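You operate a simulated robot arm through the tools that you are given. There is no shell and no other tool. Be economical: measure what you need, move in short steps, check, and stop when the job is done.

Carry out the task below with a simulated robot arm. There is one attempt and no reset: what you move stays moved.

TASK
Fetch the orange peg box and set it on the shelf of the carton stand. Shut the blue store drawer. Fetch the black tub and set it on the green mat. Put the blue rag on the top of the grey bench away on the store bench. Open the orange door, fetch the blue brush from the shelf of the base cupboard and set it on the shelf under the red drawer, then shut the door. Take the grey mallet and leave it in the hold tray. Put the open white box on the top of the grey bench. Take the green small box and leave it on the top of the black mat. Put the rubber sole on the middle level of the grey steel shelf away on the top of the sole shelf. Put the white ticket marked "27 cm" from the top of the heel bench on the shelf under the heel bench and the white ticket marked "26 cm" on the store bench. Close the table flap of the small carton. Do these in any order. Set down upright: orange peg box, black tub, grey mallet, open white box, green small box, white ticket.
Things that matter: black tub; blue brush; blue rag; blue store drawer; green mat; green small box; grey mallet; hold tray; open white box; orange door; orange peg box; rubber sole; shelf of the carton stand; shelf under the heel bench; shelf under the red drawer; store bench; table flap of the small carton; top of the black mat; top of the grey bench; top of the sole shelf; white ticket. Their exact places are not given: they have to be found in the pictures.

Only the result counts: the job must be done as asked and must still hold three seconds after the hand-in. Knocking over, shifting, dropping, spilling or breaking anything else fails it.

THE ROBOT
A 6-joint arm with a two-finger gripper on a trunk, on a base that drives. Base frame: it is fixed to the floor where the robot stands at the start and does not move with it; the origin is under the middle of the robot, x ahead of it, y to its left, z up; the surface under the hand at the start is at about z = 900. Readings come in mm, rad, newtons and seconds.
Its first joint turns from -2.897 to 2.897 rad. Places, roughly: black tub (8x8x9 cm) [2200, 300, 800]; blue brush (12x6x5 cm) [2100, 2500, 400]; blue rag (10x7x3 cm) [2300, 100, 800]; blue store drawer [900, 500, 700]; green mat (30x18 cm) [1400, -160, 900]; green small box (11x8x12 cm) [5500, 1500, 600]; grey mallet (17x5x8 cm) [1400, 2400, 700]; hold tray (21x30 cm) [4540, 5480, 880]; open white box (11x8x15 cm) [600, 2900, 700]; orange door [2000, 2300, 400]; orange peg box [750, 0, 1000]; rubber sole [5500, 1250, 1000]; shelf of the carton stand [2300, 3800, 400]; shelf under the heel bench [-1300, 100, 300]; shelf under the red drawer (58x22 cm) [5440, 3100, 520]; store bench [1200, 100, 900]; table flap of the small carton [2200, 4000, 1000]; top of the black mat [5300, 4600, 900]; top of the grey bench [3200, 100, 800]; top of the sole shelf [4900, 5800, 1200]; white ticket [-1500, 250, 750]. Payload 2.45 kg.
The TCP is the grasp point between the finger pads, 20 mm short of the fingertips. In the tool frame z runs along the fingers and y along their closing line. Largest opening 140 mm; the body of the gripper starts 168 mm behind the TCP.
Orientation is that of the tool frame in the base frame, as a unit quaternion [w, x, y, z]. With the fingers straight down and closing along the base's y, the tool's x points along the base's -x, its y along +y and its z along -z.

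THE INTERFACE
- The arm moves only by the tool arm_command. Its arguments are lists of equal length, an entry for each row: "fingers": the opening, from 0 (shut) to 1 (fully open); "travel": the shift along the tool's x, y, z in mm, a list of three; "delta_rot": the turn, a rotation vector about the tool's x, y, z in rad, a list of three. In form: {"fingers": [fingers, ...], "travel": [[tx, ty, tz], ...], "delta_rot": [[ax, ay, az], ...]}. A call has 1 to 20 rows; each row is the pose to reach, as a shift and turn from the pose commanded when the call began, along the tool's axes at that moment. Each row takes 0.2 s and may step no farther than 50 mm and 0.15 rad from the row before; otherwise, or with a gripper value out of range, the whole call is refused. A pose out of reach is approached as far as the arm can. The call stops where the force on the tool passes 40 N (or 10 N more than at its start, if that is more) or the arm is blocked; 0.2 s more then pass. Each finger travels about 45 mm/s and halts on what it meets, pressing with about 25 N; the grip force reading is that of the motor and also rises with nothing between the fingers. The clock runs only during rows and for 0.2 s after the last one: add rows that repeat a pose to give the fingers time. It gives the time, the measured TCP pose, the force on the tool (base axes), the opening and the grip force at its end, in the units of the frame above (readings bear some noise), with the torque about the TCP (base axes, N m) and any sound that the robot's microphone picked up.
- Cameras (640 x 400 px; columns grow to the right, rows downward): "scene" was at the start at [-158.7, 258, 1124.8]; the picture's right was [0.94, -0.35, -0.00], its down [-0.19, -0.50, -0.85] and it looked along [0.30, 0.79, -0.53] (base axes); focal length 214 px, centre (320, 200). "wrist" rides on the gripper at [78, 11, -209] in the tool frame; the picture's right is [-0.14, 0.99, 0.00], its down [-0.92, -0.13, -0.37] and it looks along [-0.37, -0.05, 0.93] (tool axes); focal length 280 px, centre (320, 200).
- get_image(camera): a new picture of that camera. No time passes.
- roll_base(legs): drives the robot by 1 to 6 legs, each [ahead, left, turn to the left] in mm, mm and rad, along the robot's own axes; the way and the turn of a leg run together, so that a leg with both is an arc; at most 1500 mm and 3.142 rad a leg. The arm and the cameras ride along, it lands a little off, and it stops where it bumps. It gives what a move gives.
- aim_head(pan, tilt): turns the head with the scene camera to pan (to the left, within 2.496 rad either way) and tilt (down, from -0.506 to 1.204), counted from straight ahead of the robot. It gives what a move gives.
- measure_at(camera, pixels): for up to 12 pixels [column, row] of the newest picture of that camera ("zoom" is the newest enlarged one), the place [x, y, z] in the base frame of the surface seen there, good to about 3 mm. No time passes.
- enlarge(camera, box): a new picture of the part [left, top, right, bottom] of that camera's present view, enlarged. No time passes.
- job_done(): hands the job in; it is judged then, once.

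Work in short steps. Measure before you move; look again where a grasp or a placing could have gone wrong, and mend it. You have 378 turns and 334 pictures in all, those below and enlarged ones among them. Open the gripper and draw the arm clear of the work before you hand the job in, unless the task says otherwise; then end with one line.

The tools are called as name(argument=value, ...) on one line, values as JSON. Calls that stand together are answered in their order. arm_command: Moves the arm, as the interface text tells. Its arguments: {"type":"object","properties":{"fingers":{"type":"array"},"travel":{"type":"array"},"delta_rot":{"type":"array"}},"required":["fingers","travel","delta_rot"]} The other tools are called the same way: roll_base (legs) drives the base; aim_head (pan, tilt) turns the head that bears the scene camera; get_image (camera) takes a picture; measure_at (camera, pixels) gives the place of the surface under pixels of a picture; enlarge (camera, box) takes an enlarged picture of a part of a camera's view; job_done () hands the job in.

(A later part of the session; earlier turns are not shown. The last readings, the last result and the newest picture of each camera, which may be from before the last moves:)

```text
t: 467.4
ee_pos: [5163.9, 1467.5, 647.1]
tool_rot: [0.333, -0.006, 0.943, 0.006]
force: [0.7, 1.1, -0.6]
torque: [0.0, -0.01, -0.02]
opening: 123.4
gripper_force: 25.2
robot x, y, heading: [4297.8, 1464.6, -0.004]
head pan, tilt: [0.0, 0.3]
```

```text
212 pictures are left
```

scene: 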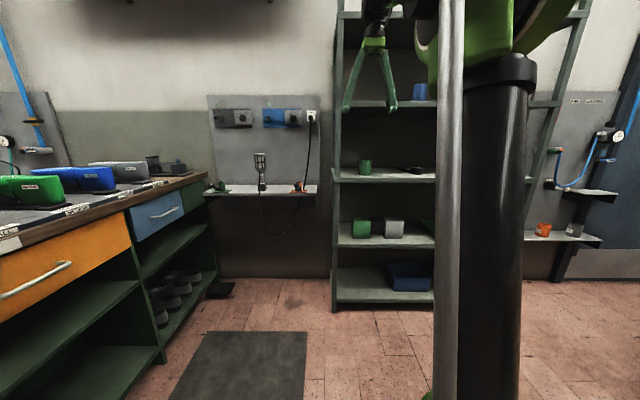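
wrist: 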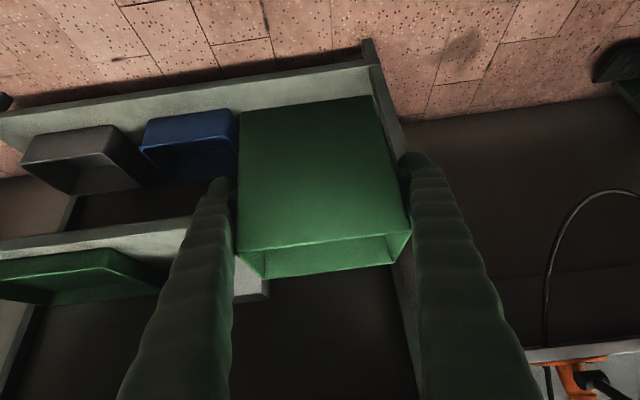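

Raise and tuck the arm, then carry the box round the island to the far bench.

arm_command(fingers=[0, 0, 0, 0, 0, 0, 0, 0, 0, 0, 0], travel=[[-19, 0, -43], [-37, 0, -87], [-56, 0, -130], [-75, 0, -173], [-94, 0, -216], [-112, 0, -260], [-131, 0, -303], [-150, 0, -346], [-169, 0, -389], [-187, 0, -433], [-206, 0, -476]], delta_rot=[[0, 0, 0], [0, 0, 0], [0, 0, 0], [0, 0, 0], [0, 0, 0], [0, 0, 0], [0, 0, 0], [0, 0, 0], [0, 0, 0], [0, 0, 0], [0, 0, 0]])

roll_base(legs=[[-1080, 0, 0], [0, 1500, 0], [0, 1500, 0], [1150, 110, 0]])

aim_head(pan=-0.15, tilt=0.45)

get_image(camera="scene")

get_image(camera="wrist")

```text
t: 469.8
ee_pos: [5025.6, 1459.6, 1148.9]
tool_rot: [0.334, -0.005, 0.943, 0.006]
force: [-0.2, -0.4, -0.3]
torque: [-0.02, 0.02, -0.02]
opening: 123.2
gripper_force: 24.5
robot x, y, heading: [4296.0, 1465.3, 0.004]
head pan, tilt: [0.0, 0.3]
```

```text
t: 495.1
ee_pos: [5110.6, 4478.3, 1147.8]
tool_rot: [0.334, 0.016, 0.942, -0.002]
force: [-0.1, -0.1, -0.7]
torque: [0.01, 0.01, -0.03]
opening: 122.7
gripper_force: 25.7
robot x, y, heading: [4385.4, 4517.8, -0.049]
head pan, tilt: [0.0, 0.3]
```

```text
t: 495.8
ee_pos: [5110.5, 4478.1, 1149.0]
tool_rot: [0.334, 0.017, 0.943, -0.002]
force: [0.2, -0.6, -1.3]
torque: [0.01, -0.02, 0.03]
opening: 122.3
gripper_force: 24.6
robot x, y, heading: [4384.8, 4515.1, -0.051]
head pan, tilt: [-0.15, 0.45]
```

```text
211 pictures are left
```

scene: 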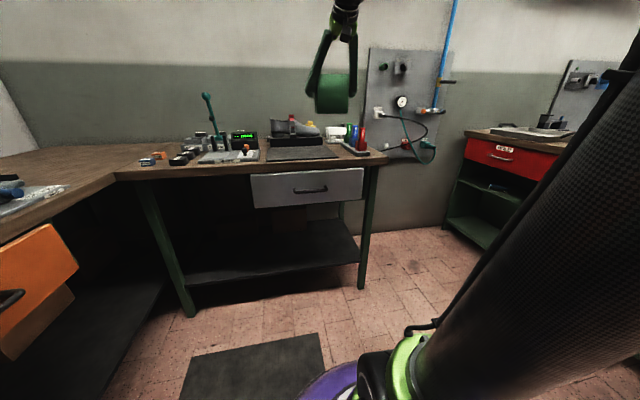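

```text
210 pictures are left
```

wrist: 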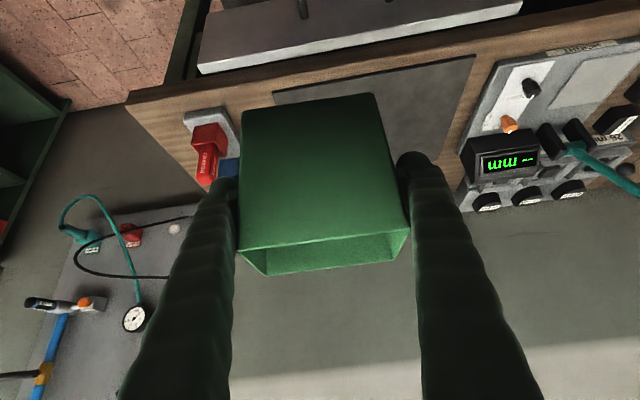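

I measure the mat's corners and surrounding objects.

measure_at(camera="wrist", pixels=[[280, 95], [470, 60], [445, 150], [430, 120], [420, 150], [460, 165], [235, 160], [300, 60], [410, 80]])

measure_at(camera="scene", pixels=[[270, 158], [338, 157], [275, 148], [330, 146], [300, 135], [355, 145], [245, 150], [300, 155]])

```text
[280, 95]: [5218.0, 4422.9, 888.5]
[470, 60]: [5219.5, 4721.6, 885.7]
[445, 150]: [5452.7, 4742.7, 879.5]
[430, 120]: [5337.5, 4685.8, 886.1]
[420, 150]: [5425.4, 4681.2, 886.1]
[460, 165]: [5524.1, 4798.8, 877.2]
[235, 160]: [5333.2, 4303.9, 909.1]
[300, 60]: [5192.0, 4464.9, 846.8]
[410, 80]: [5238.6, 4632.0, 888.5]
```

```text
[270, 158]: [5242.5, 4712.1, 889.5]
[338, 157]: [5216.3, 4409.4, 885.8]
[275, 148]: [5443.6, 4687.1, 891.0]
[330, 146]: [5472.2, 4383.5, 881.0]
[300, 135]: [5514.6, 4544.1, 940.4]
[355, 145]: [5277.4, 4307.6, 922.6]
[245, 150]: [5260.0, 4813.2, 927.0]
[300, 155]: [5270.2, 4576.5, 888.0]
```

Mat: x 5210–5440, y 4420–4720, z 887. I line up the base with its middle.

roll_base(legs=[[150, 56, 0.05]])

get_image(camera="wrist")

```text
t: 497.2
ee_pos: [5261.7, 4566.2, 1148.2]
tool_rot: [0.334, -0.007, 0.943, 0.007]
force: [-0.1, 0.1, -1.9]
torque: [-0.03, 0.01, -0.01]
opening: 122.5
gripper_force: 24.6
robot x, y, heading: [4532.8, 4571.6, 0.006]
head pan, tilt: [-0.15, 0.45]
```

```text
209 pictures are left
```

wrist: 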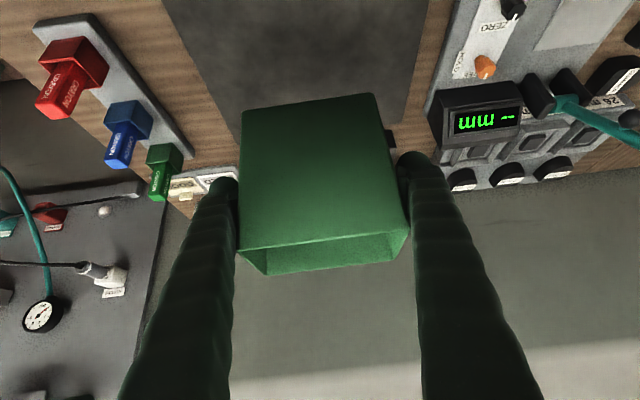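

Lower to just above the mat, then feel for contact.

arm_command(fingers=[0, 0, 0, 0, 0, 0], travel=[[15, 0, 36], [30, 0, 72], [45, 0, 108], [60, 0, 143], [74, 0, 178], [74, 0, 178]], delta_rot=[[0, 0, 0], [0, 0, 0], [0, 0, 0], [0, 0, 0], [0, 0, 0], [0, 0, 0]])

arm_command(fingers=[0, 0, 0, 0, 0, 0], travel=[[1.3, 0, 1.6], [2.5, 0, 3.1], [3.8, 0, 4.7], [5, 0, 6.2], [6.3, 0, 7.8], [6.3, 0, 7.8]], delta_rot=[[0, 0, 0], [0, 0, 0], [0, 0, 0], [0, 0, 0], [0, 0, 0], [0, 0, 0]])

get_image(camera="wrist")

```text
t: 498.6
ee_pos: [5314.5, 4566.7, 963.2]
tool_rot: [0.333, -0.006, 0.943, 0.006]
force: [-0.2, 0.2, -0.5]
torque: [-0.01, 0.01, 0.03]
opening: 122.7
gripper_force: 25.3
robot x, y, heading: [4531.7, 4568.3, -0.002]
head pan, tilt: [-0.15, 0.45]
```

```text
t: 499.7
ee_pos: [5314.0, 4567.2, 957.0]
tool_rot: [0.335, -0.007, 0.942, 0.007]
force: [-10.7, -1.0, 21.7]
torque: [-0.07, 0.03, -0.08]
opening: 122.8
gripper_force: 25.1
robot x, y, heading: [4533.0, 4568.9, 0.007]
head pan, tilt: [-0.15, 0.45]
stopped in row 5: the force on the tool passed its limit at 42 N (the readings are from after the stop); the commanded pose is now the measured one
```

```text
208 pictures are left
```

wrist: 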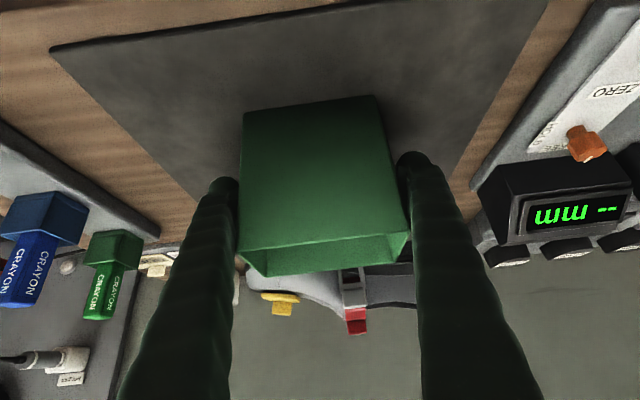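

Contact. Release and lift straight up.

arm_command(fingers=[0.95, 1, 1, 1, 1, 1, 1, 1], travel=[[-1, 0, -1], [-1, 0, -1], [-1, 0, -1], [-20, 0, -24], [-45, 0, -55], [-72, 0, -89], [-100, 0, -123], [-126, 0, -155]], delta_rot=[[0, 0, 0], [0, 0, 0], [0, 0, 0], [0, 0, 0], [0, 0, 0], [0, 0, 0], [0, 0, 0], [0, 0, 0]])

get_image(camera="wrist")

```text
t: 501.5
ee_pos: [5315.1, 4567.2, 1156.2]
tool_rot: [0.334, -0.006, 0.943, 0.006]
force: [-0.9, 0.0, -0.8]
torque: [0.01, 0.02, 0.04]
opening: 140.2
gripper_force: 0.0
robot x, y, heading: [4534.3, 4568.8, -0.001]
head pan, tilt: [-0.15, 0.45]
```

```text
207 pictures are left
```

wrist: 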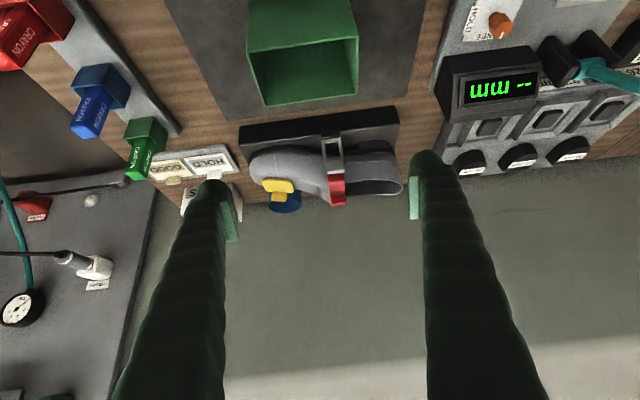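

The green box stands on the mat. Back to the steel shelf for the rubber sole.

roll_base(legs=[[-1290, 0, 0], [0, -1500, 0], [0, -1500, 0], [0, -250, 0], [1150, 0, 0]])

aim_head(pan=-0.1, tilt=0.2)

get_image(camera="scene")

get_image(camera="wrist")

```text
t: 528.8
ee_pos: [5151.2, 1316.0, 1155.7]
tool_rot: [0.334, -0.002, 0.943, 0.005]
force: [-0.7, -0.2, -0.1]
torque: [-0.01, -0.03, -0.04]
opening: 140.0
gripper_force: 0.1
robot x, y, heading: [4366.4, 1328.0, -0.009]
head pan, tilt: [-0.15, 0.45]
```

```text
t: 529.5
ee_pos: [5151.4, 1316.9, 1155.8]
tool_rot: [0.334, -0.002, 0.943, 0.005]
force: [-0.4, -0.2, 0.2]
torque: [-0.04, 0.02, 0.03]
opening: 140.0
gripper_force: 0.0
robot x, y, heading: [4367.9, 1326.7, -0.011]
head pan, tilt: [-0.099, 0.201]
```

```text
206 pictures are left
```

scene: 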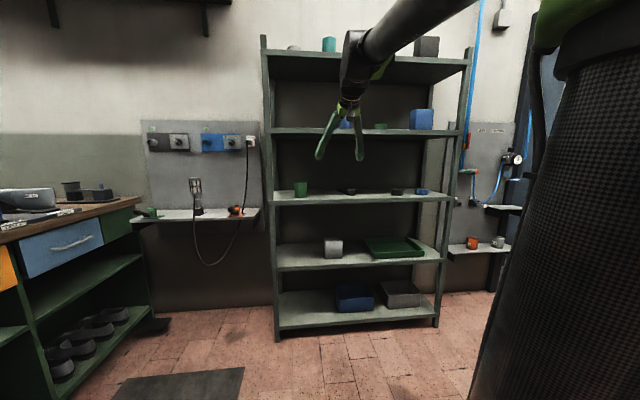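

```text
205 pictures are left
```

wrist: 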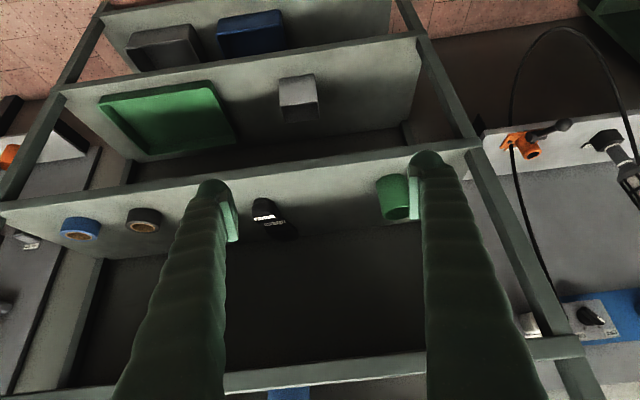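

I enlarge the dark sole at (268,215).

enlarge(camera="wrist", box=[230, 170, 330, 260])

measure_at(camera="zoom", pixels=[[210, 150], [150, 150], [270, 165], [210, 200], [300, 230], [230, 240], [400, 270], [180, 210], [250, 195], [270, 280], [350, 250], [420, 300]])

enlarge(camera="scene", box=[320, 160, 440, 220])

```text
4.44 times, centred on (280, 215) of wrist
```

zoom: 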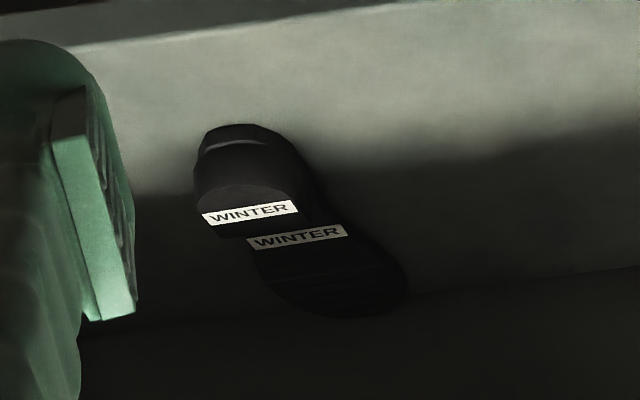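

```text
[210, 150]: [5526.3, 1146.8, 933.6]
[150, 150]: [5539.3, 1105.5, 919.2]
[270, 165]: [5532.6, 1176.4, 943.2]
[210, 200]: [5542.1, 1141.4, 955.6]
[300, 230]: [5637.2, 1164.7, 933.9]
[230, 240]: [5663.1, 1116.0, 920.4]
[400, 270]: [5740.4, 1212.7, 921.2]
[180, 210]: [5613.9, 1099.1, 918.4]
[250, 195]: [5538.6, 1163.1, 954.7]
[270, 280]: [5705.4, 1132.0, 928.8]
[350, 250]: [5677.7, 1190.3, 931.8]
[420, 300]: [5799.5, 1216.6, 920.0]
```

```text
5.33 times, centred on (380, 190) of scene
```

zoom: 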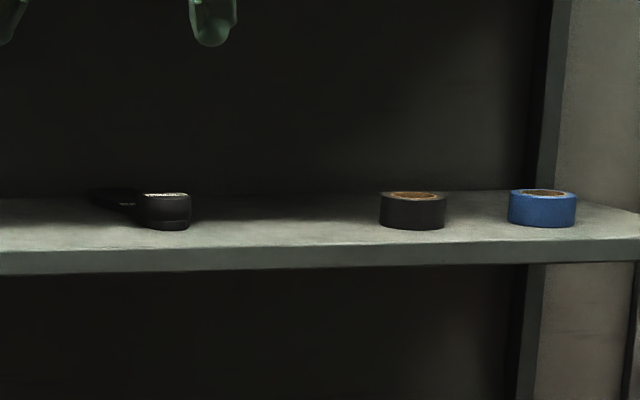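

The sole lies heel-first, pointing inward. I measure its sides more precisely.

enlarge(camera="wrist", box=[230, 170, 330, 260])

measure_at(camera="zoom", pixels=[[200, 185], [290, 195], [245, 135], [240, 185], [205, 225], [296, 205], [250, 250], [345, 228], [300, 160], [320, 205], [200, 160], [380, 260]])

```text
4.44 times, centred on (280, 215) of wrist
```

zoom: 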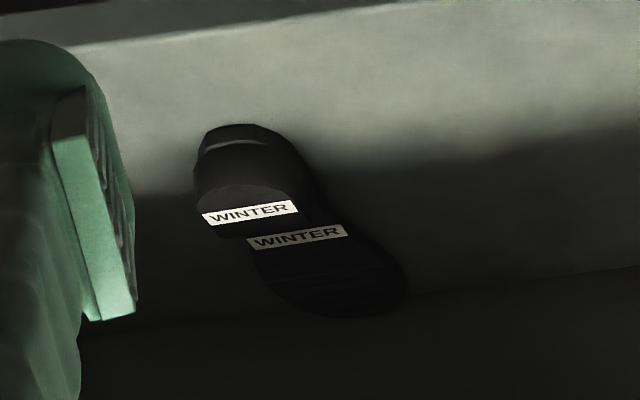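

```text
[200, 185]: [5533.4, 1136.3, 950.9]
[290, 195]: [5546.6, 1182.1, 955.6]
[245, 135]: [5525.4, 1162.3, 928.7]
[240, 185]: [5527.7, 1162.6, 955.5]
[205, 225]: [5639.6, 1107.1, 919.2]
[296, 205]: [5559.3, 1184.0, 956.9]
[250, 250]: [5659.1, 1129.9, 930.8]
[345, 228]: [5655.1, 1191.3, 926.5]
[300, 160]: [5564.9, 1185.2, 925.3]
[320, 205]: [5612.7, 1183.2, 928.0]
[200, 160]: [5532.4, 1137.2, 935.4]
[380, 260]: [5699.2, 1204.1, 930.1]
```

Heel: x 5525–5580, y 1134–1185, z 918–956. I line up at y≈1160 and lower to z≈985.

roll_base(legs=[[100, -158, 0.01]])

arm_command(fingers=[1, 1, 1, 1], travel=[[27, 0, 33], [54, 0, 66], [81, 0, 100], [108, 0, 133]], delta_rot=[[0, 0, 0], [0, 0, 0], [0, 0, 0], [0, 0, 0]])

get_image(camera="wrist")

```text
t: 531.1
ee_pos: [5247.5, 1166.0, 1155.9]
tool_rot: [0.334, -0.007, 0.943, 0.007]
force: [-0.5, -0.1, 0.4]
torque: [0.0, 0.0, -0.01]
opening: 140.0
gripper_force: 0.0
robot x, y, heading: [4461.9, 1165.3, 0.005]
head pan, tilt: [-0.099, 0.201]
```

```text
t: 532.1
ee_pos: [5250.2, 1167.2, 982.9]
tool_rot: [0.334, -0.008, 0.943, 0.007]
force: [-0.4, -0.2, 0.1]
torque: [0.01, -0.02, 0.0]
opening: 140.0
gripper_force: 0.0
robot x, y, heading: [4463.8, 1167.9, 0.002]
head pan, tilt: [-0.099, 0.201]
```

```text
201 pictures are left
```

wrist: 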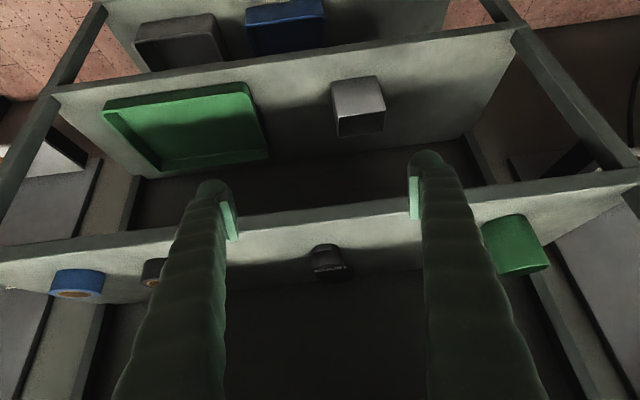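

Sole at (327,260), centred. Drive 240 mm ahead.

roll_base(legs=[[240, -3, 0]])

get_image(camera="wrist")

```text
t: 533.9
ee_pos: [5489.1, 1161.3, 983.4]
tool_rot: [0.334, -0.006, 0.943, 0.007]
force: [0.1, -0.7, -0.4]
torque: [-0.01, 0.0, -0.01]
opening: 139.6
gripper_force: 0.0
robot x, y, heading: [4701.8, 1163.9, -0.003]
head pan, tilt: [-0.099, 0.201]
```

```text
200 pictures are left
```

wrist: 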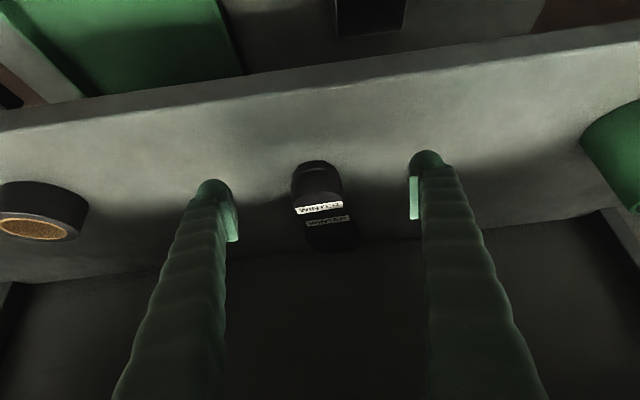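

Advance 70 mm, lower to z≈947 and close on the heel.

arm_command(fingers=[1, 0.9, 0.8, 0.5, 0.2, 0, 0, 0, 0], travel=[[-27, 0, 22], [-54, 0, 44], [-32, 0, 72], [-32, 0, 72], [-32, 0, 72], [-32, 0, 72], [-32, 0, 72], [-32, 0, 72], [-32, 0, 72]], delta_rot=[[0, 0, 0], [0, 0, 0], [0, 0, 0], [0, 0, 0], [0, 0, 0], [0, 0, 0], [0, 0, 0], [0, 0, 0], [0, 0, 0]])

get_image(camera="wrist")

```text
t: 535.9
ee_pos: [5560.7, 1163.8, 946.8]
tool_rot: [0.334, -0.006, 0.943, 0.007]
force: [-1.3, -0.7, 0.0]
torque: [0.02, 0.01, -0.07]
opening: 55.1
gripper_force: 25.6
robot x, y, heading: [4703.2, 1159.7, -0.004]
head pan, tilt: [-0.099, 0.201]
```

```text
199 pictures are left
```

wrist: 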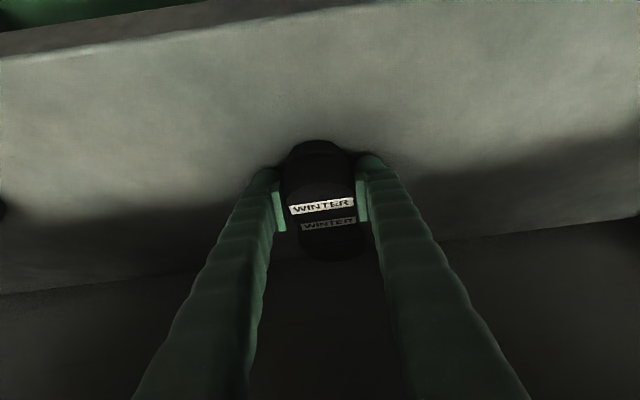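

Heel gripped (55 mm). Lift 60 mm and check it holds.

arm_command(fingers=[0, 0, 0], travel=[[-10, 0, -12], [-25, 0, -31], [-38, 0, -46.6]], delta_rot=[[0, 0, 0], [0, 0, 0], [0, 0, 0]])

get_image(camera="wrist")

```text
t: 536.6
ee_pos: [5557.9, 1161.3, 1009.0]
tool_rot: [0.334, -0.006, 0.942, 0.006]
force: [-0.1, 0.8, -2.8]
torque: [0.0, 0.16, -0.01]
opening: 55.1
gripper_force: 25.3
robot x, y, heading: [4699.5, 1163.4, -0.002]
head pan, tilt: [-0.099, 0.201]
```

```text
198 pictures are left
```

wrist: 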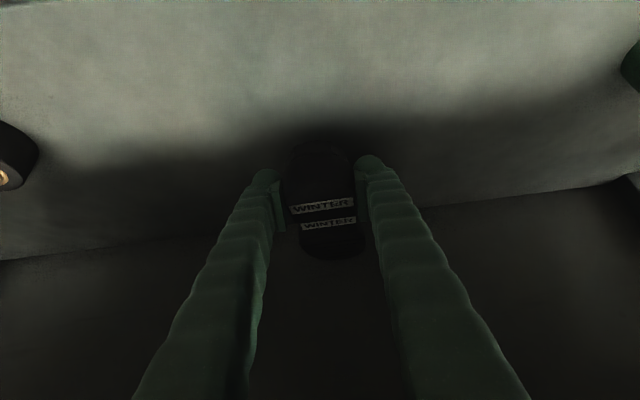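

It holds. Back out, raise and tuck the arm.

roll_base(legs=[[-500, 0, 0]])

arm_command(fingers=[0, 0, 0, 0, 0, 0, 0], travel=[[-7, 0, -42], [-15, 0, -84], [-22, 0, -126], [-30, 0, -168], [-38, 0, -210], [-52, 0, -252], [-75, 0, -285]], delta_rot=[[0, 0, 0], [0, 0, 0], [0, 0, 0], [0, 0, 0], [0, 0, 0], [0, 0, 0], [0, 0, 0]])

roll_base(legs=[[-860, 0, 0], [0, 1500, 0], [0, 1500, 0], [0, 240, 0], [0, 0, 1.57], [0, -1500, 0]])

aim_head(pan=0.0, tilt=0.15)

get_image(camera="scene")

get_image(camera="wrist")

```text
t: 539.6
ee_pos: [5059.8, 1164.8, 1008.4]
tool_rot: [0.334, -0.008, 0.943, 0.008]
force: [-0.5, -0.5, -2.4]
torque: [-0.04, 0.14, -0.05]
opening: 55.3
gripper_force: 25.1
robot x, y, heading: [4201.6, 1166.0, 0.002]
head pan, tilt: [-0.099, 0.201]
```

```text
t: 541.2
ee_pos: [4936.5, 1160.7, 1276.6]
tool_rot: [0.334, -0.009, 0.942, 0.008]
force: [0.5, 0.0, -1.5]
torque: [0.01, 0.12, 0.0]
opening: 55.2
gripper_force: 25.1
robot x, y, heading: [4205.5, 1163.4, 0.006]
head pan, tilt: [-0.099, 0.201]
```

```text
t: 572.2
ee_pos: [4800.8, 5172.6, 1275.1]
tool_rot: [-0.23, 0.674, -0.659, -0.241]
force: [0.2, 0.5, -2.1]
torque: [-0.18, -0.01, -0.01]
opening: 55.1
gripper_force: 25.1
robot x, y, heading: [4802.5, 4437.3, 1.578]
head pan, tilt: [-0.099, 0.201]
```

```text
t: 572.9
ee_pos: [4801.0, 5173.7, 1275.4]
tool_rot: [-0.23, 0.674, -0.659, -0.241]
force: [0.2, -0.8, -2.2]
torque: [-0.17, -0.01, -0.02]
opening: 54.9
gripper_force: 24.5
robot x, y, heading: [4804.5, 4439.8, 1.583]
head pan, tilt: [0.0, 0.15]
```

```text
197 pictures are left
```

scene: 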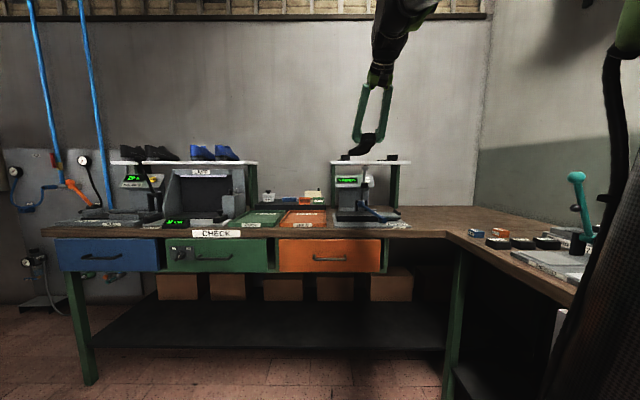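

```text
196 pictures are left
```

wrist: 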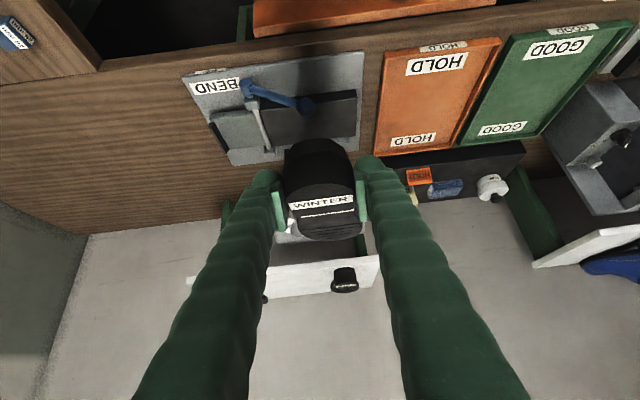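

I measure the sole shelf's top surface and the black pieces on it.

enlarge(camera="wrist", box=[160, 200, 420, 340])

measure_at(camera="wrist", pixels=[[195, 275], [225, 280], [300, 268], [375, 262], [310, 290], [345, 275], [345, 290], [262, 298], [376, 285], [300, 285], [245, 282]])

enlarge(camera="scene", box=[310, 130, 430, 240])

```text
2.46 times, centred on (290, 270) of wrist
```

zoom: 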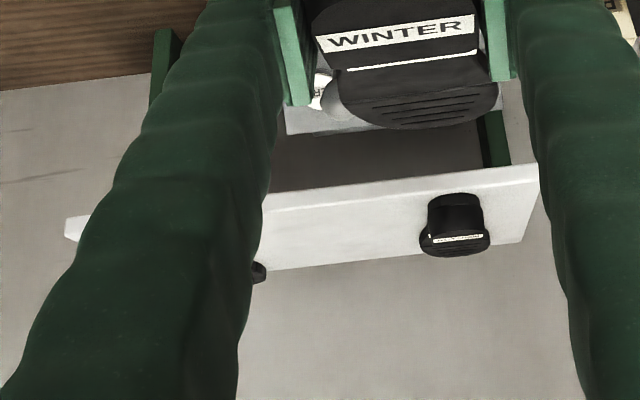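

```text
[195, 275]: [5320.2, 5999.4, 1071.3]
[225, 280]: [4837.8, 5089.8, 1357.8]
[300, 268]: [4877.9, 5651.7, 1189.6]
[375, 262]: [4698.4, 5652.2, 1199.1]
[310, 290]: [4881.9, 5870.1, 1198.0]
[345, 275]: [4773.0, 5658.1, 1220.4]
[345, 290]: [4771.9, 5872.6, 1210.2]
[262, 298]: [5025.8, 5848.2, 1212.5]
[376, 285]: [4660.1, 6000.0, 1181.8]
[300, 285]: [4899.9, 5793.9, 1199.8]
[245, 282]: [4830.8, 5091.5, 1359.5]
```

```text
3.64 times, centred on (370, 185) of scene
```

zoom: 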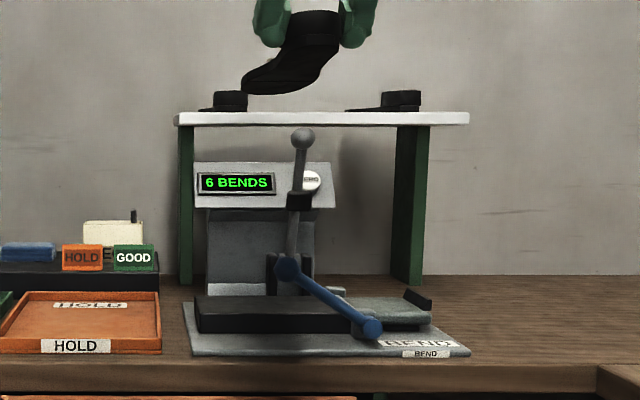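

I check whether the held sole droops by measuring heel and toe.

measure_at(camera="wrist", pixels=[[320, 180], [318, 200], [322, 212], [325, 222], [330, 232], [325, 238], [300, 232]])

measure_at(camera="zoom", pixels=[[310, 30], [290, 60], [255, 85], [245, 88], [230, 100], [400, 98], [360, 109], [350, 110], [213, 108], [420, 108], [300, 118]])

```text
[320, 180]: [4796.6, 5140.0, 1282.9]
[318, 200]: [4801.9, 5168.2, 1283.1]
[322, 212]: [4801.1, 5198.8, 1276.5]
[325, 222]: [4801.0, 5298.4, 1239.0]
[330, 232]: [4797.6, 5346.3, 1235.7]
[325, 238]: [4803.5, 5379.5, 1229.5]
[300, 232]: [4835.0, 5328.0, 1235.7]
```

```text
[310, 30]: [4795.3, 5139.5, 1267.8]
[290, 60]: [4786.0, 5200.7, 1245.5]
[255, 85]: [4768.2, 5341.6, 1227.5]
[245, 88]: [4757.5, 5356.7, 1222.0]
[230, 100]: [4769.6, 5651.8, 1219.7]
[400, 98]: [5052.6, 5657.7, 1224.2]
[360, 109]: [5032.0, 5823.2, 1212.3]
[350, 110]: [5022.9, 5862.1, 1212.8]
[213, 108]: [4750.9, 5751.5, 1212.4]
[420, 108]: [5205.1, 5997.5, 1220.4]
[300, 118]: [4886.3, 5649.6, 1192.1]
```

Existing soles leave x≈4810–4985 free; mine droops ~7°. I correct the tilt by 0.12 rad, raise 20 mm and line up at x≈4900.

arm_command(fingers=[0, 0], travel=[[-6, 0, -8], [-12.6, 0, -15.5]], delta_rot=[[0, -0.06, 0], [0, -0.12, 0]])

roll_base(legs=[[250, -93, -0.012]])

get_image(camera="wrist")

enlarge(camera="scene", box=[280, 90, 460, 210])

```text
t: 573.5
ee_pos: [4801.0, 5172.5, 1295.1]
tool_rot: [-0.269, 0.658, -0.644, -0.282]
force: [-0.2, -0.2, -1.5]
torque: [-0.15, -0.01, 0.01]
opening: 54.9
gripper_force: 24.7
robot x, y, heading: [4803.4, 4441.9, 1.579]
head pan, tilt: [0.0, 0.15]
```

```text
t: 575.4
ee_pos: [4899.2, 5420.6, 1294.9]
tool_rot: [-0.272, 0.655, -0.646, -0.281]
force: [-0.5, 0.4, -1.9]
torque: [-0.17, 0.04, 0.01]
opening: 55.1
gripper_force: 25.7
robot x, y, heading: [4892.7, 4687.6, 1.571]
head pan, tilt: [0.0, 0.15]
```

```text
193 pictures are left
```

wrist: 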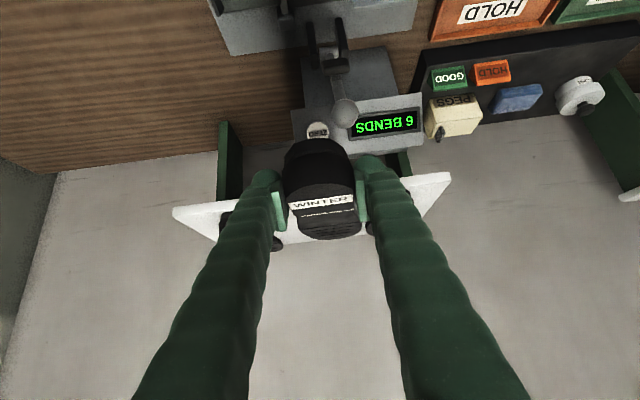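

```text
3.33 times, centred on (370, 150) of scene
```

zoom: 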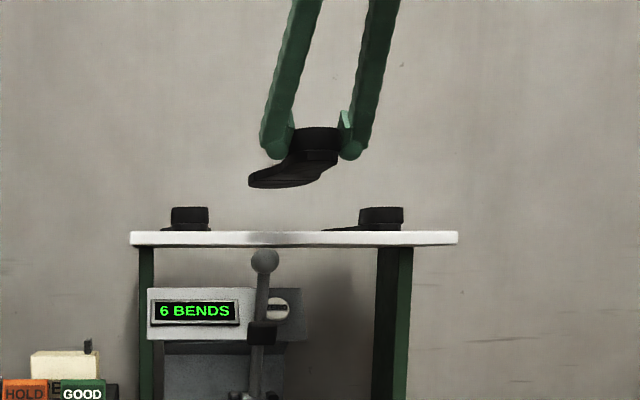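

I measure heel and toe heights again.

measure_at(camera="zoom", pixels=[[318, 156], [316, 140], [300, 172], [265, 182], [258, 180], [190, 218], [380, 216], [335, 229], [165, 230]])

measure_at(camera="wrist", pixels=[[320, 195], [325, 222], [335, 235], [275, 245], [360, 228]])

```text
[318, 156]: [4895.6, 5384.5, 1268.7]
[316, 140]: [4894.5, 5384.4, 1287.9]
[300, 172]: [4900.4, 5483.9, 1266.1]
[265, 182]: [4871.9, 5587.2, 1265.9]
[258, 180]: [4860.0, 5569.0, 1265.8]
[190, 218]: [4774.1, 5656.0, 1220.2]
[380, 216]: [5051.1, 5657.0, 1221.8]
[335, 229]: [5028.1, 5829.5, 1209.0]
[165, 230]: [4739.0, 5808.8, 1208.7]
```

```text
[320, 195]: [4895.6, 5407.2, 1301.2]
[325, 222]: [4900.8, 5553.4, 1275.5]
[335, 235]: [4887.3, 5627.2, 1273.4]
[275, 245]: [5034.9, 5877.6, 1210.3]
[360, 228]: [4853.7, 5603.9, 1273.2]
```

It is level now (underside z≈1266). Drive 200 mm ahead, then extend 72 mm by arm.

roll_base(legs=[[200, 0, 0]])

get_image(camera="wrist")

```text
t: 577.0
ee_pos: [4901.7, 5621.6, 1295.0]
tool_rot: [-0.271, 0.655, -0.648, -0.28]
force: [0.6, -0.8, -1.6]
torque: [-0.16, 0.01, -0.01]
opening: 55.4
gripper_force: 25.2
robot x, y, heading: [4895.2, 4891.9, 1.57]
head pan, tilt: [0.0, 0.15]
```

```text
191 pictures are left
```

wrist: 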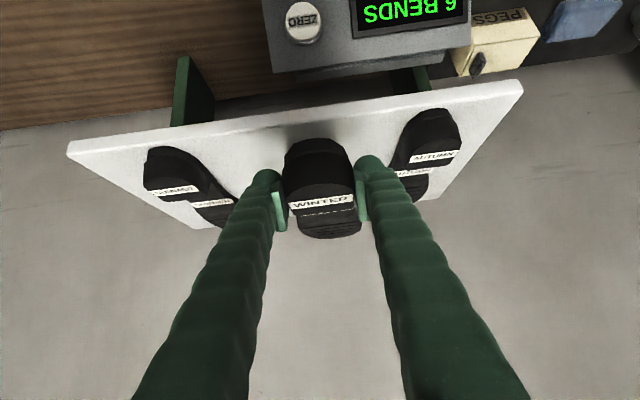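

Nicely between the two others. Advance 70 mm and lower 60 mm.

arm_command(fingers=[0, 0, 0, 0, 0], travel=[[-25, 0, 25], [-49, 0, 50], [-27, 0, 71], [-6, 0, 92], [-6, 0, 92]], delta_rot=[[0, 0, 0], [0, 0, 0], [0, 0, 0], [0, 0, 0], [0, 0, 0]])

get_image(camera="wrist")

enlarge(camera="scene", box=[280, 110, 460, 210])

```text
t: 578.1
ee_pos: [4899.8, 5691.8, 1236.1]
tool_rot: [-0.271, 0.655, -0.647, -0.281]
force: [0.4, -0.1, -2.2]
torque: [-0.1, 0.01, 0.01]
opening: 55.3
gripper_force: 25.0
robot x, y, heading: [4895.6, 4890.1, 1.569]
head pan, tilt: [0.0, 0.15]
```

```text
190 pictures are left
```

wrist: 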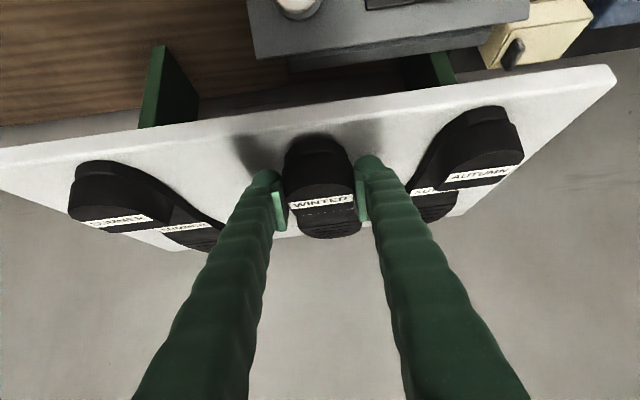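

```text
3.56 times, centred on (370, 160) of scene
```

zoom: 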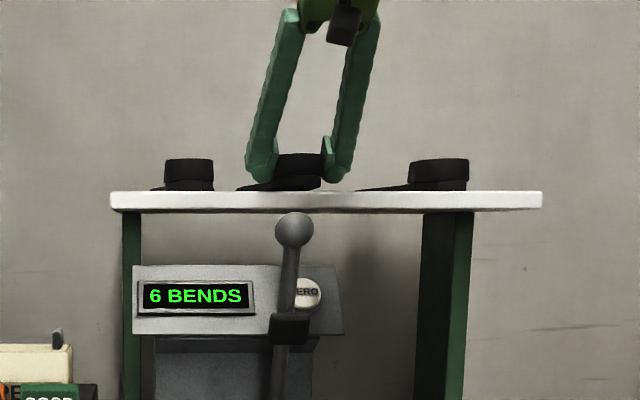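

Lower the last ~8 mm to contact.

arm_command(fingers=[0, 0, 0, 0, 0], travel=[[2, 0, 2], [4, 0, 4], [5.5, 0, 5.5], [7, 0, 7], [7, 0, 7]], delta_rot=[[0, 0, 0], [0, 0, 0], [0, 0, 0], [0, 0, 0], [0, 0, 0]])

```text
t: 579.1
ee_pos: [4899.2, 5691.9, 1229.8]
tool_rot: [-0.273, 0.654, -0.647, -0.281]
force: [1.5, -6.7, 12.9]
torque: [-0.71, 0.14, 0.08]
opening: 55.0
gripper_force: 25.1
robot x, y, heading: [4898.8, 4891.6, 1.565]
head pan, tilt: [0.0, 0.15]
stopped in row 4: the force on the tool passed its limit at 45 N (the readings are from after the stop); the commanded pose is now the measured one
```

Contact. Release slightly and lift straight up.

arm_command(fingers=[0.5, 0.58, 0.58, 0.58, 0.58, 0.58, 0.6], travel=[[0, 0, 0], [0, 0, 0], [-10, 0, -10], [-30, 0, -29], [-60, 0, -58], [-90, 0, -87], [-100, 0, -97]], delta_rot=[[0, 0, 0], [0, 0, 0], [0, 0, 0], [0, 0, 0], [0, 0, 0], [0, 0, 0], [0, 0, 0]])

get_image(camera="wrist")

enlarge(camera="scene", box=[280, 110, 460, 210])

```text
t: 580.7
ee_pos: [4902.4, 5691.4, 1369.3]
tool_rot: [-0.273, 0.654, -0.647, -0.281]
force: [0.0, 0.6, -0.6]
torque: [0.02, 0.0, -0.01]
opening: 83.9
gripper_force: 0.2
robot x, y, heading: [4897.8, 4891.4, 1.569]
head pan, tilt: [0.0, 0.15]
```

```text
188 pictures are left
```

wrist: 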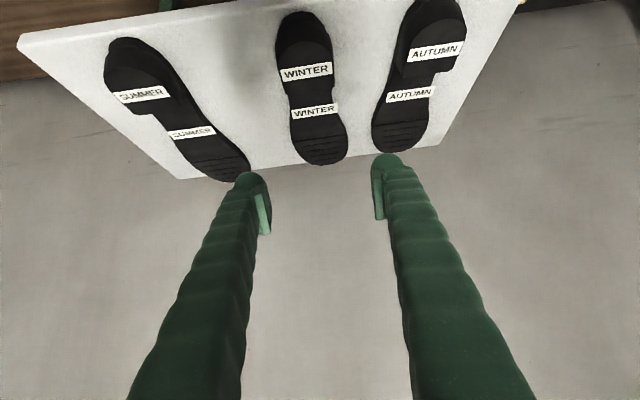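

```text
3.56 times, centred on (370, 160) of scene
```

zoom: 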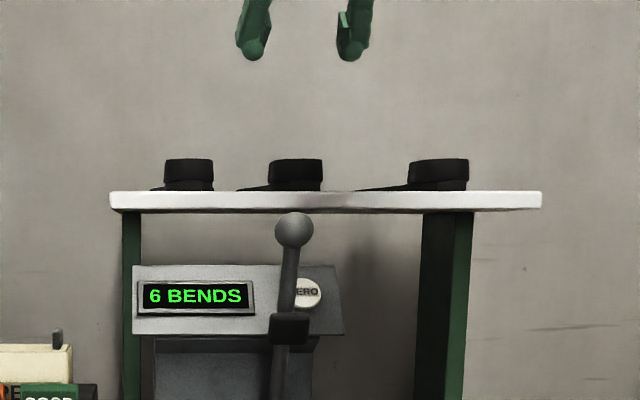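

The sole lies neatly with the others. Next: back to the orange machine (close door, mallet). I retract the arm and drive backwards round.

roll_base(legs=[[-450, 0, 0]])

arm_command(fingers=[0.5, 0.3, 0, 0, 0, 0], travel=[[25, 0, 8], [50, 0, 16], [75, 0, 24], [100, 0, 32], [125, 0, 40], [149, 0, 47]], delta_rot=[[0, 0.13, 0], [0, 0.26, 0], [0, 0.39, 0], [0, 0.52, 0], [0, 0.66, 0], [0, 0.8, 0]])

roll_base(legs=[[0, 1500, 0], [0, 105, 0], [-1500, 0, 0], [-1500, 0, 0], [-80, 0, 0], [0, 1230, 0]])

aim_head(pan=0.15, tilt=0.5)

get_image(camera="scene")

```text
t: 583.4
ee_pos: [4900.9, 5242.0, 1368.8]
tool_rot: [-0.273, 0.654, -0.648, -0.28]
force: [0.2, -0.8, 0.6]
torque: [0.0, -0.01, 0.0]
opening: 83.8
gripper_force: 0.0
robot x, y, heading: [4897.0, 4440.5, 1.567]
head pan, tilt: [0.0, 0.15]
```

```text
t: 584.8
ee_pos: [4898.6, 5171.7, 1228.8]
tool_rot: [0.002, 0.712, -0.702, -0.003]
force: [-0.6, 0.0, 0.9]
torque: [0.08, 0.0, 0.01]
opening: 0.0
gripper_force: 25.2
robot x, y, heading: [4893.0, 4441.3, 1.564]
head pan, tilt: [0.0, 0.15]
```

```text
t: 613.5
ee_pos: [2125.8, 2022.3, 1227.0]
tool_rot: [0.001, 0.72, -0.694, -0.004]
force: [0.4, 0.0, -0.9]
torque: [0.0, 0.04, 0.0]
opening: 0.0
gripper_force: 25.3
robot x, y, heading: [2138.7, 1291.4, 1.594]
head pan, tilt: [0.0, 0.15]
```

```text
t: 614.3
ee_pos: [2125.0, 2023.8, 1228.1]
tool_rot: [0.0, 0.721, -0.693, -0.004]
force: [0.0, -0.4, -0.1]
torque: [0.02, 0.01, 0.0]
opening: 0.1
gripper_force: 25.2
robot x, y, heading: [2137.4, 1290.5, 1.591]
head pan, tilt: [0.15, 0.499]
```

```text
186 pictures are left
```

scene: 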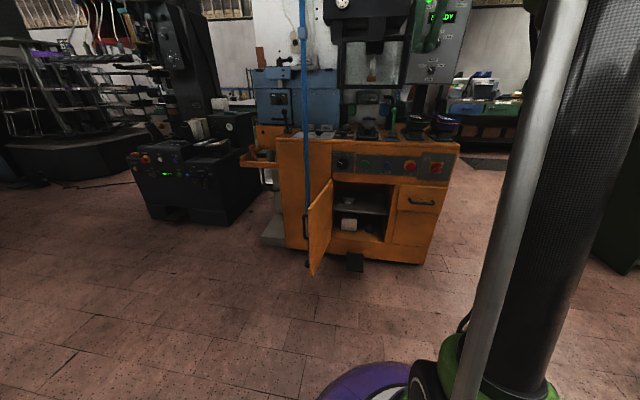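

I measure the door's present position and the pole.

enlarge(camera="scene", box=[260, 140, 400, 290])

measure_at(camera="scene", pixels=[[330, 182], [310, 215], [320, 230], [308, 225], [307, 262], [306, 160], [304, 100], [315, 270], [326, 195]])

```text
2.67 times, centred on (330, 215) of scene
```

zoom: 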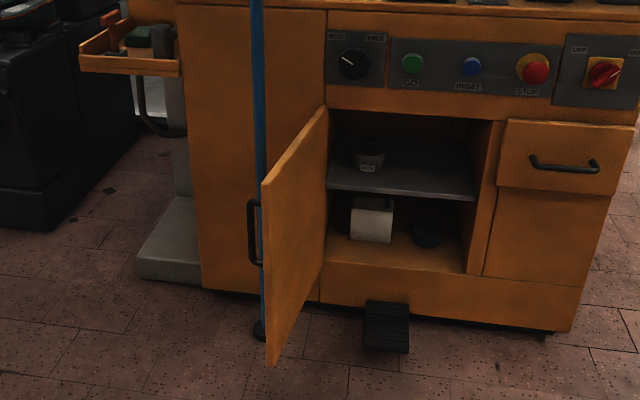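

```text
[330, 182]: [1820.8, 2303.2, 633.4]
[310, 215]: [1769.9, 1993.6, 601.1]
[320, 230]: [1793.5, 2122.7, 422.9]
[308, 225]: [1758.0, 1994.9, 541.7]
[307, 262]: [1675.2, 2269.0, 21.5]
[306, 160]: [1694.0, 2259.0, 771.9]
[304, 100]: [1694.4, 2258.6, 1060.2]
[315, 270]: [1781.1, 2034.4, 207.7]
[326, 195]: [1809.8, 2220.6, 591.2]
```

Door inner face runs (1821,2303)→(1770,1994), i.e. ~1.73 rad open; pole at (1690,2260). I shift the base, bring closed fingers over to the door's outer side at (1722,2130).

roll_base(legs=[[40, 90, -0.02]])

arm_command(fingers=[0, 0, 0, 0, 0, 0, 0, 0, 0, 0, 0, 0, 0], travel=[[-5, 27, 36], [-10, 54, 72], [-15, 81, 108], [-20, 109, 144], [-25, 136, 180], [-30, 163, 216], [-35, 190, 252], [-40, 217, 288], [-45, 244, 324], [-50, 271, 360], [-55, 299, 396], [-60, 320, 432], [-67, 327, 468]], delta_rot=[[0, 0, 0], [0, 0, 0], [0, -0.05, 0], [0, -0.1, 0], [0, -0.15, 0], [0, -0.2, 0], [0, -0.25, 0], [0, -0.3, 0], [0, -0.35, 0], [0, -0.4, 0], [0, -0.45, 0], [0, -0.45, 0], [0, -0.45, 0]])

get_image(camera="wrist")

```text
t: 615.5
ee_pos: [2051.0, 2061.9, 1228.5]
tool_rot: [0.0, 0.713, -0.701, -0.004]
force: [0.3, -0.7, -0.2]
torque: [0.02, 0.01, 0.01]
opening: 0.1
gripper_force: 24.8
robot x, y, heading: [2048.0, 1328.0, 1.579]
head pan, tilt: [0.15, 0.499]
```

```text
t: 618.3
ee_pos: [1719.5, 2124.4, 762.6]
tool_rot: [-0.155, 0.695, -0.683, -0.163]
force: [0.5, -0.5, -0.3]
torque: [0.02, 0.01, 0.04]
opening: 0.0
gripper_force: 25.2
robot x, y, heading: [2050.4, 1331.6, 1.574]
head pan, tilt: [0.15, 0.499]
```

```text
184 pictures are left
```

wrist: 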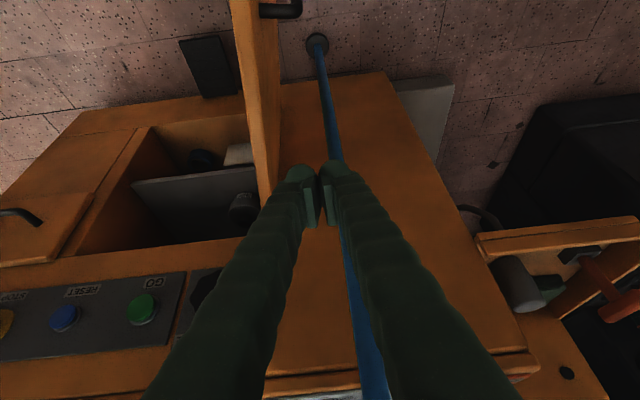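

The fingers are between door and pole. Lower to z≈602.

arm_command(fingers=[0, 0, 0, 0], travel=[[18, 0, 37], [36, 0, 74], [54, 0, 111], [70, 0, 144]], delta_rot=[[0, 0, 0], [0, 0, 0], [0, 0, 0], [0, 0, 0]])

get_image(camera="wrist")

```text
t: 619.3
ee_pos: [1719.4, 2124.7, 602.4]
tool_rot: [-0.154, 0.695, -0.683, -0.164]
force: [0.1, -0.7, -0.3]
torque: [0.01, 0.01, 0.03]
opening: 0.0
gripper_force: 24.7
robot x, y, heading: [2045.4, 1329.6, 1.573]
head pan, tilt: [0.15, 0.499]
```

```text
183 pictures are left
```

wrist: 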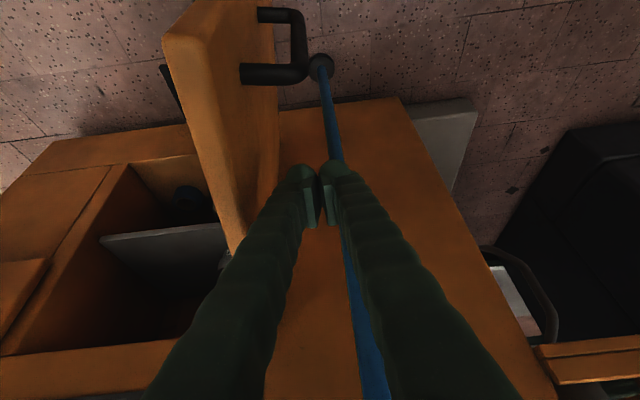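

Sweep along the arc about the hinge to swing the door nearly shut.

arm_command(fingers=[0, 0, 0, 0, 0, 0, 0, 0, 0], travel=[[15.5, -42.7, -7.5], [23.9, -89.4, -11.5], [23.7, -136.9, -11.4], [15.1, -183.4, -7.3], [-1.8, -227.1, 0.9], [-25.9, -266.2, 12.5], [-56.9, -299.2, 27.5], [-93, -324.8, 44.9], [-122.7, -338.4, 59.3]], delta_rot=[[0, 0, 0], [0, 0, 0], [0, 0, 0], [0, 0, 0], [0, 0, 0], [0, 0, 0], [0, 0, 0], [0, 0, 0], [0, 0, 0]])

get_image(camera="wrist")

```text
t: 621.3
ee_pos: [2053.6, 2267.4, 599.0]
tool_rot: [-0.154, 0.695, -0.683, -0.164]
force: [-0.3, 0.4, -1.0]
torque: [0.03, -0.04, 0.03]
opening: 0.0
gripper_force: 24.8
robot x, y, heading: [2049.5, 1329.7, 1.574]
head pan, tilt: [0.15, 0.499]
```

```text
182 pictures are left
```

wrist: 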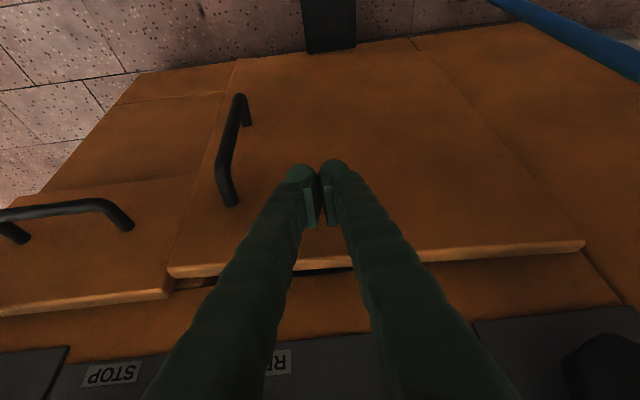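

Nearly shut. I push on in small steps until it resists.

arm_command(fingers=[0, 0, 0, 0, 0, 0, 0, 0], travel=[[-9, 0, 4.3], [-16, 0, 7.8], [-22, 0, 10.4], [-27, 0, 13], [-32, 0, 15.7], [-37, 0, 18.3], [-42, 0, 20.9], [-47, 0, 23]], delta_rot=[[0, 0, 0], [0, 0, 0], [0, 0, 0], [0, 0, 0], [0, 0, 0], [0, 0, 0], [0, 0, 0], [0, 0, 0]])

get_image(camera="wrist")

```text
t: 622.9
ee_pos: [2052.8, 2308.5, 599.6]
tool_rot: [-0.153, 0.695, -0.684, -0.161]
force: [0.1, -9.2, 2.9]
torque: [0.07, 0.0, -0.08]
opening: 0.1
gripper_force: 29.3
robot x, y, heading: [2053.0, 1331.2, 1.572]
head pan, tilt: [0.15, 0.499]
stopped in row 7: the force on the tool passed its limit at 49 N (the readings are from after the stop); the commanded pose is now the measured one
```

```text
181 pictures are left
```

wrist: 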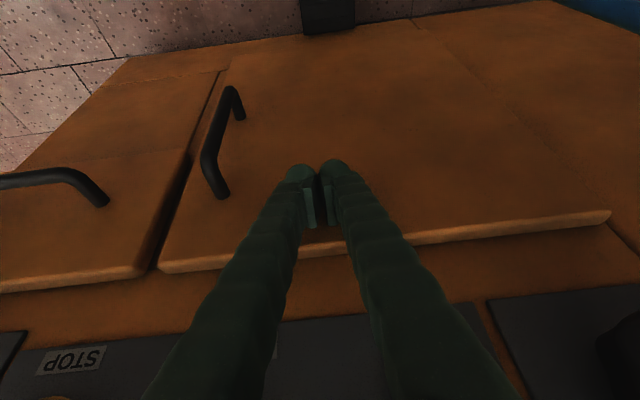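

I measure the door face: it should be flush at y≈2332.

measure_at(camera="wrist", pixels=[[240, 200], [200, 230], [300, 150], [400, 150], [500, 180], [150, 220], [260, 260], [180, 265]])

arm_command(fingers=[0, 0, 0, 0, 0, 0, 0, 0, 0, 0], travel=[[30, 0, -15], [65, 0, -40], [85, 0, -80], [85, 0, -125], [85, 0, -170], [70, 0, -215], [50, 0, -260], [30, 0, -305], [10, 0, -350], [-10, 0, -395]], delta_rot=[[0, 0, 0], [0, 0, 0], [0, 0, 0], [0, 0, 0], [0, 0.1, 0], [0, 0.2, 0], [0, 0.3, 0], [0, 0.4, 0], [0, 0.45, 0], [0, 0.45, 0]])

```text
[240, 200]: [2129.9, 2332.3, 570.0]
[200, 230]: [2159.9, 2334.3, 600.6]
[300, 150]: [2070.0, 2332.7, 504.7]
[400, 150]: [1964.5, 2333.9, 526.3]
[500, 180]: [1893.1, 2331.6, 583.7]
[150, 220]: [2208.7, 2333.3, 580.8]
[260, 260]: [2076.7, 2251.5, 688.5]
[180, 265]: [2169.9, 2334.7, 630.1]
```

```text
t: 625.1
ee_pos: [2058.8, 2147.8, 959.3]
tool_rot: [0.003, 0.714, -0.701, -0.001]
force: [0.6, 0.4, -0.3]
torque: [-0.02, -0.01, 0.03]
opening: 0.1
gripper_force: 29.2
robot x, y, heading: [2049.9, 1331.9, 1.575]
head pan, tilt: [0.15, 0.499]
```

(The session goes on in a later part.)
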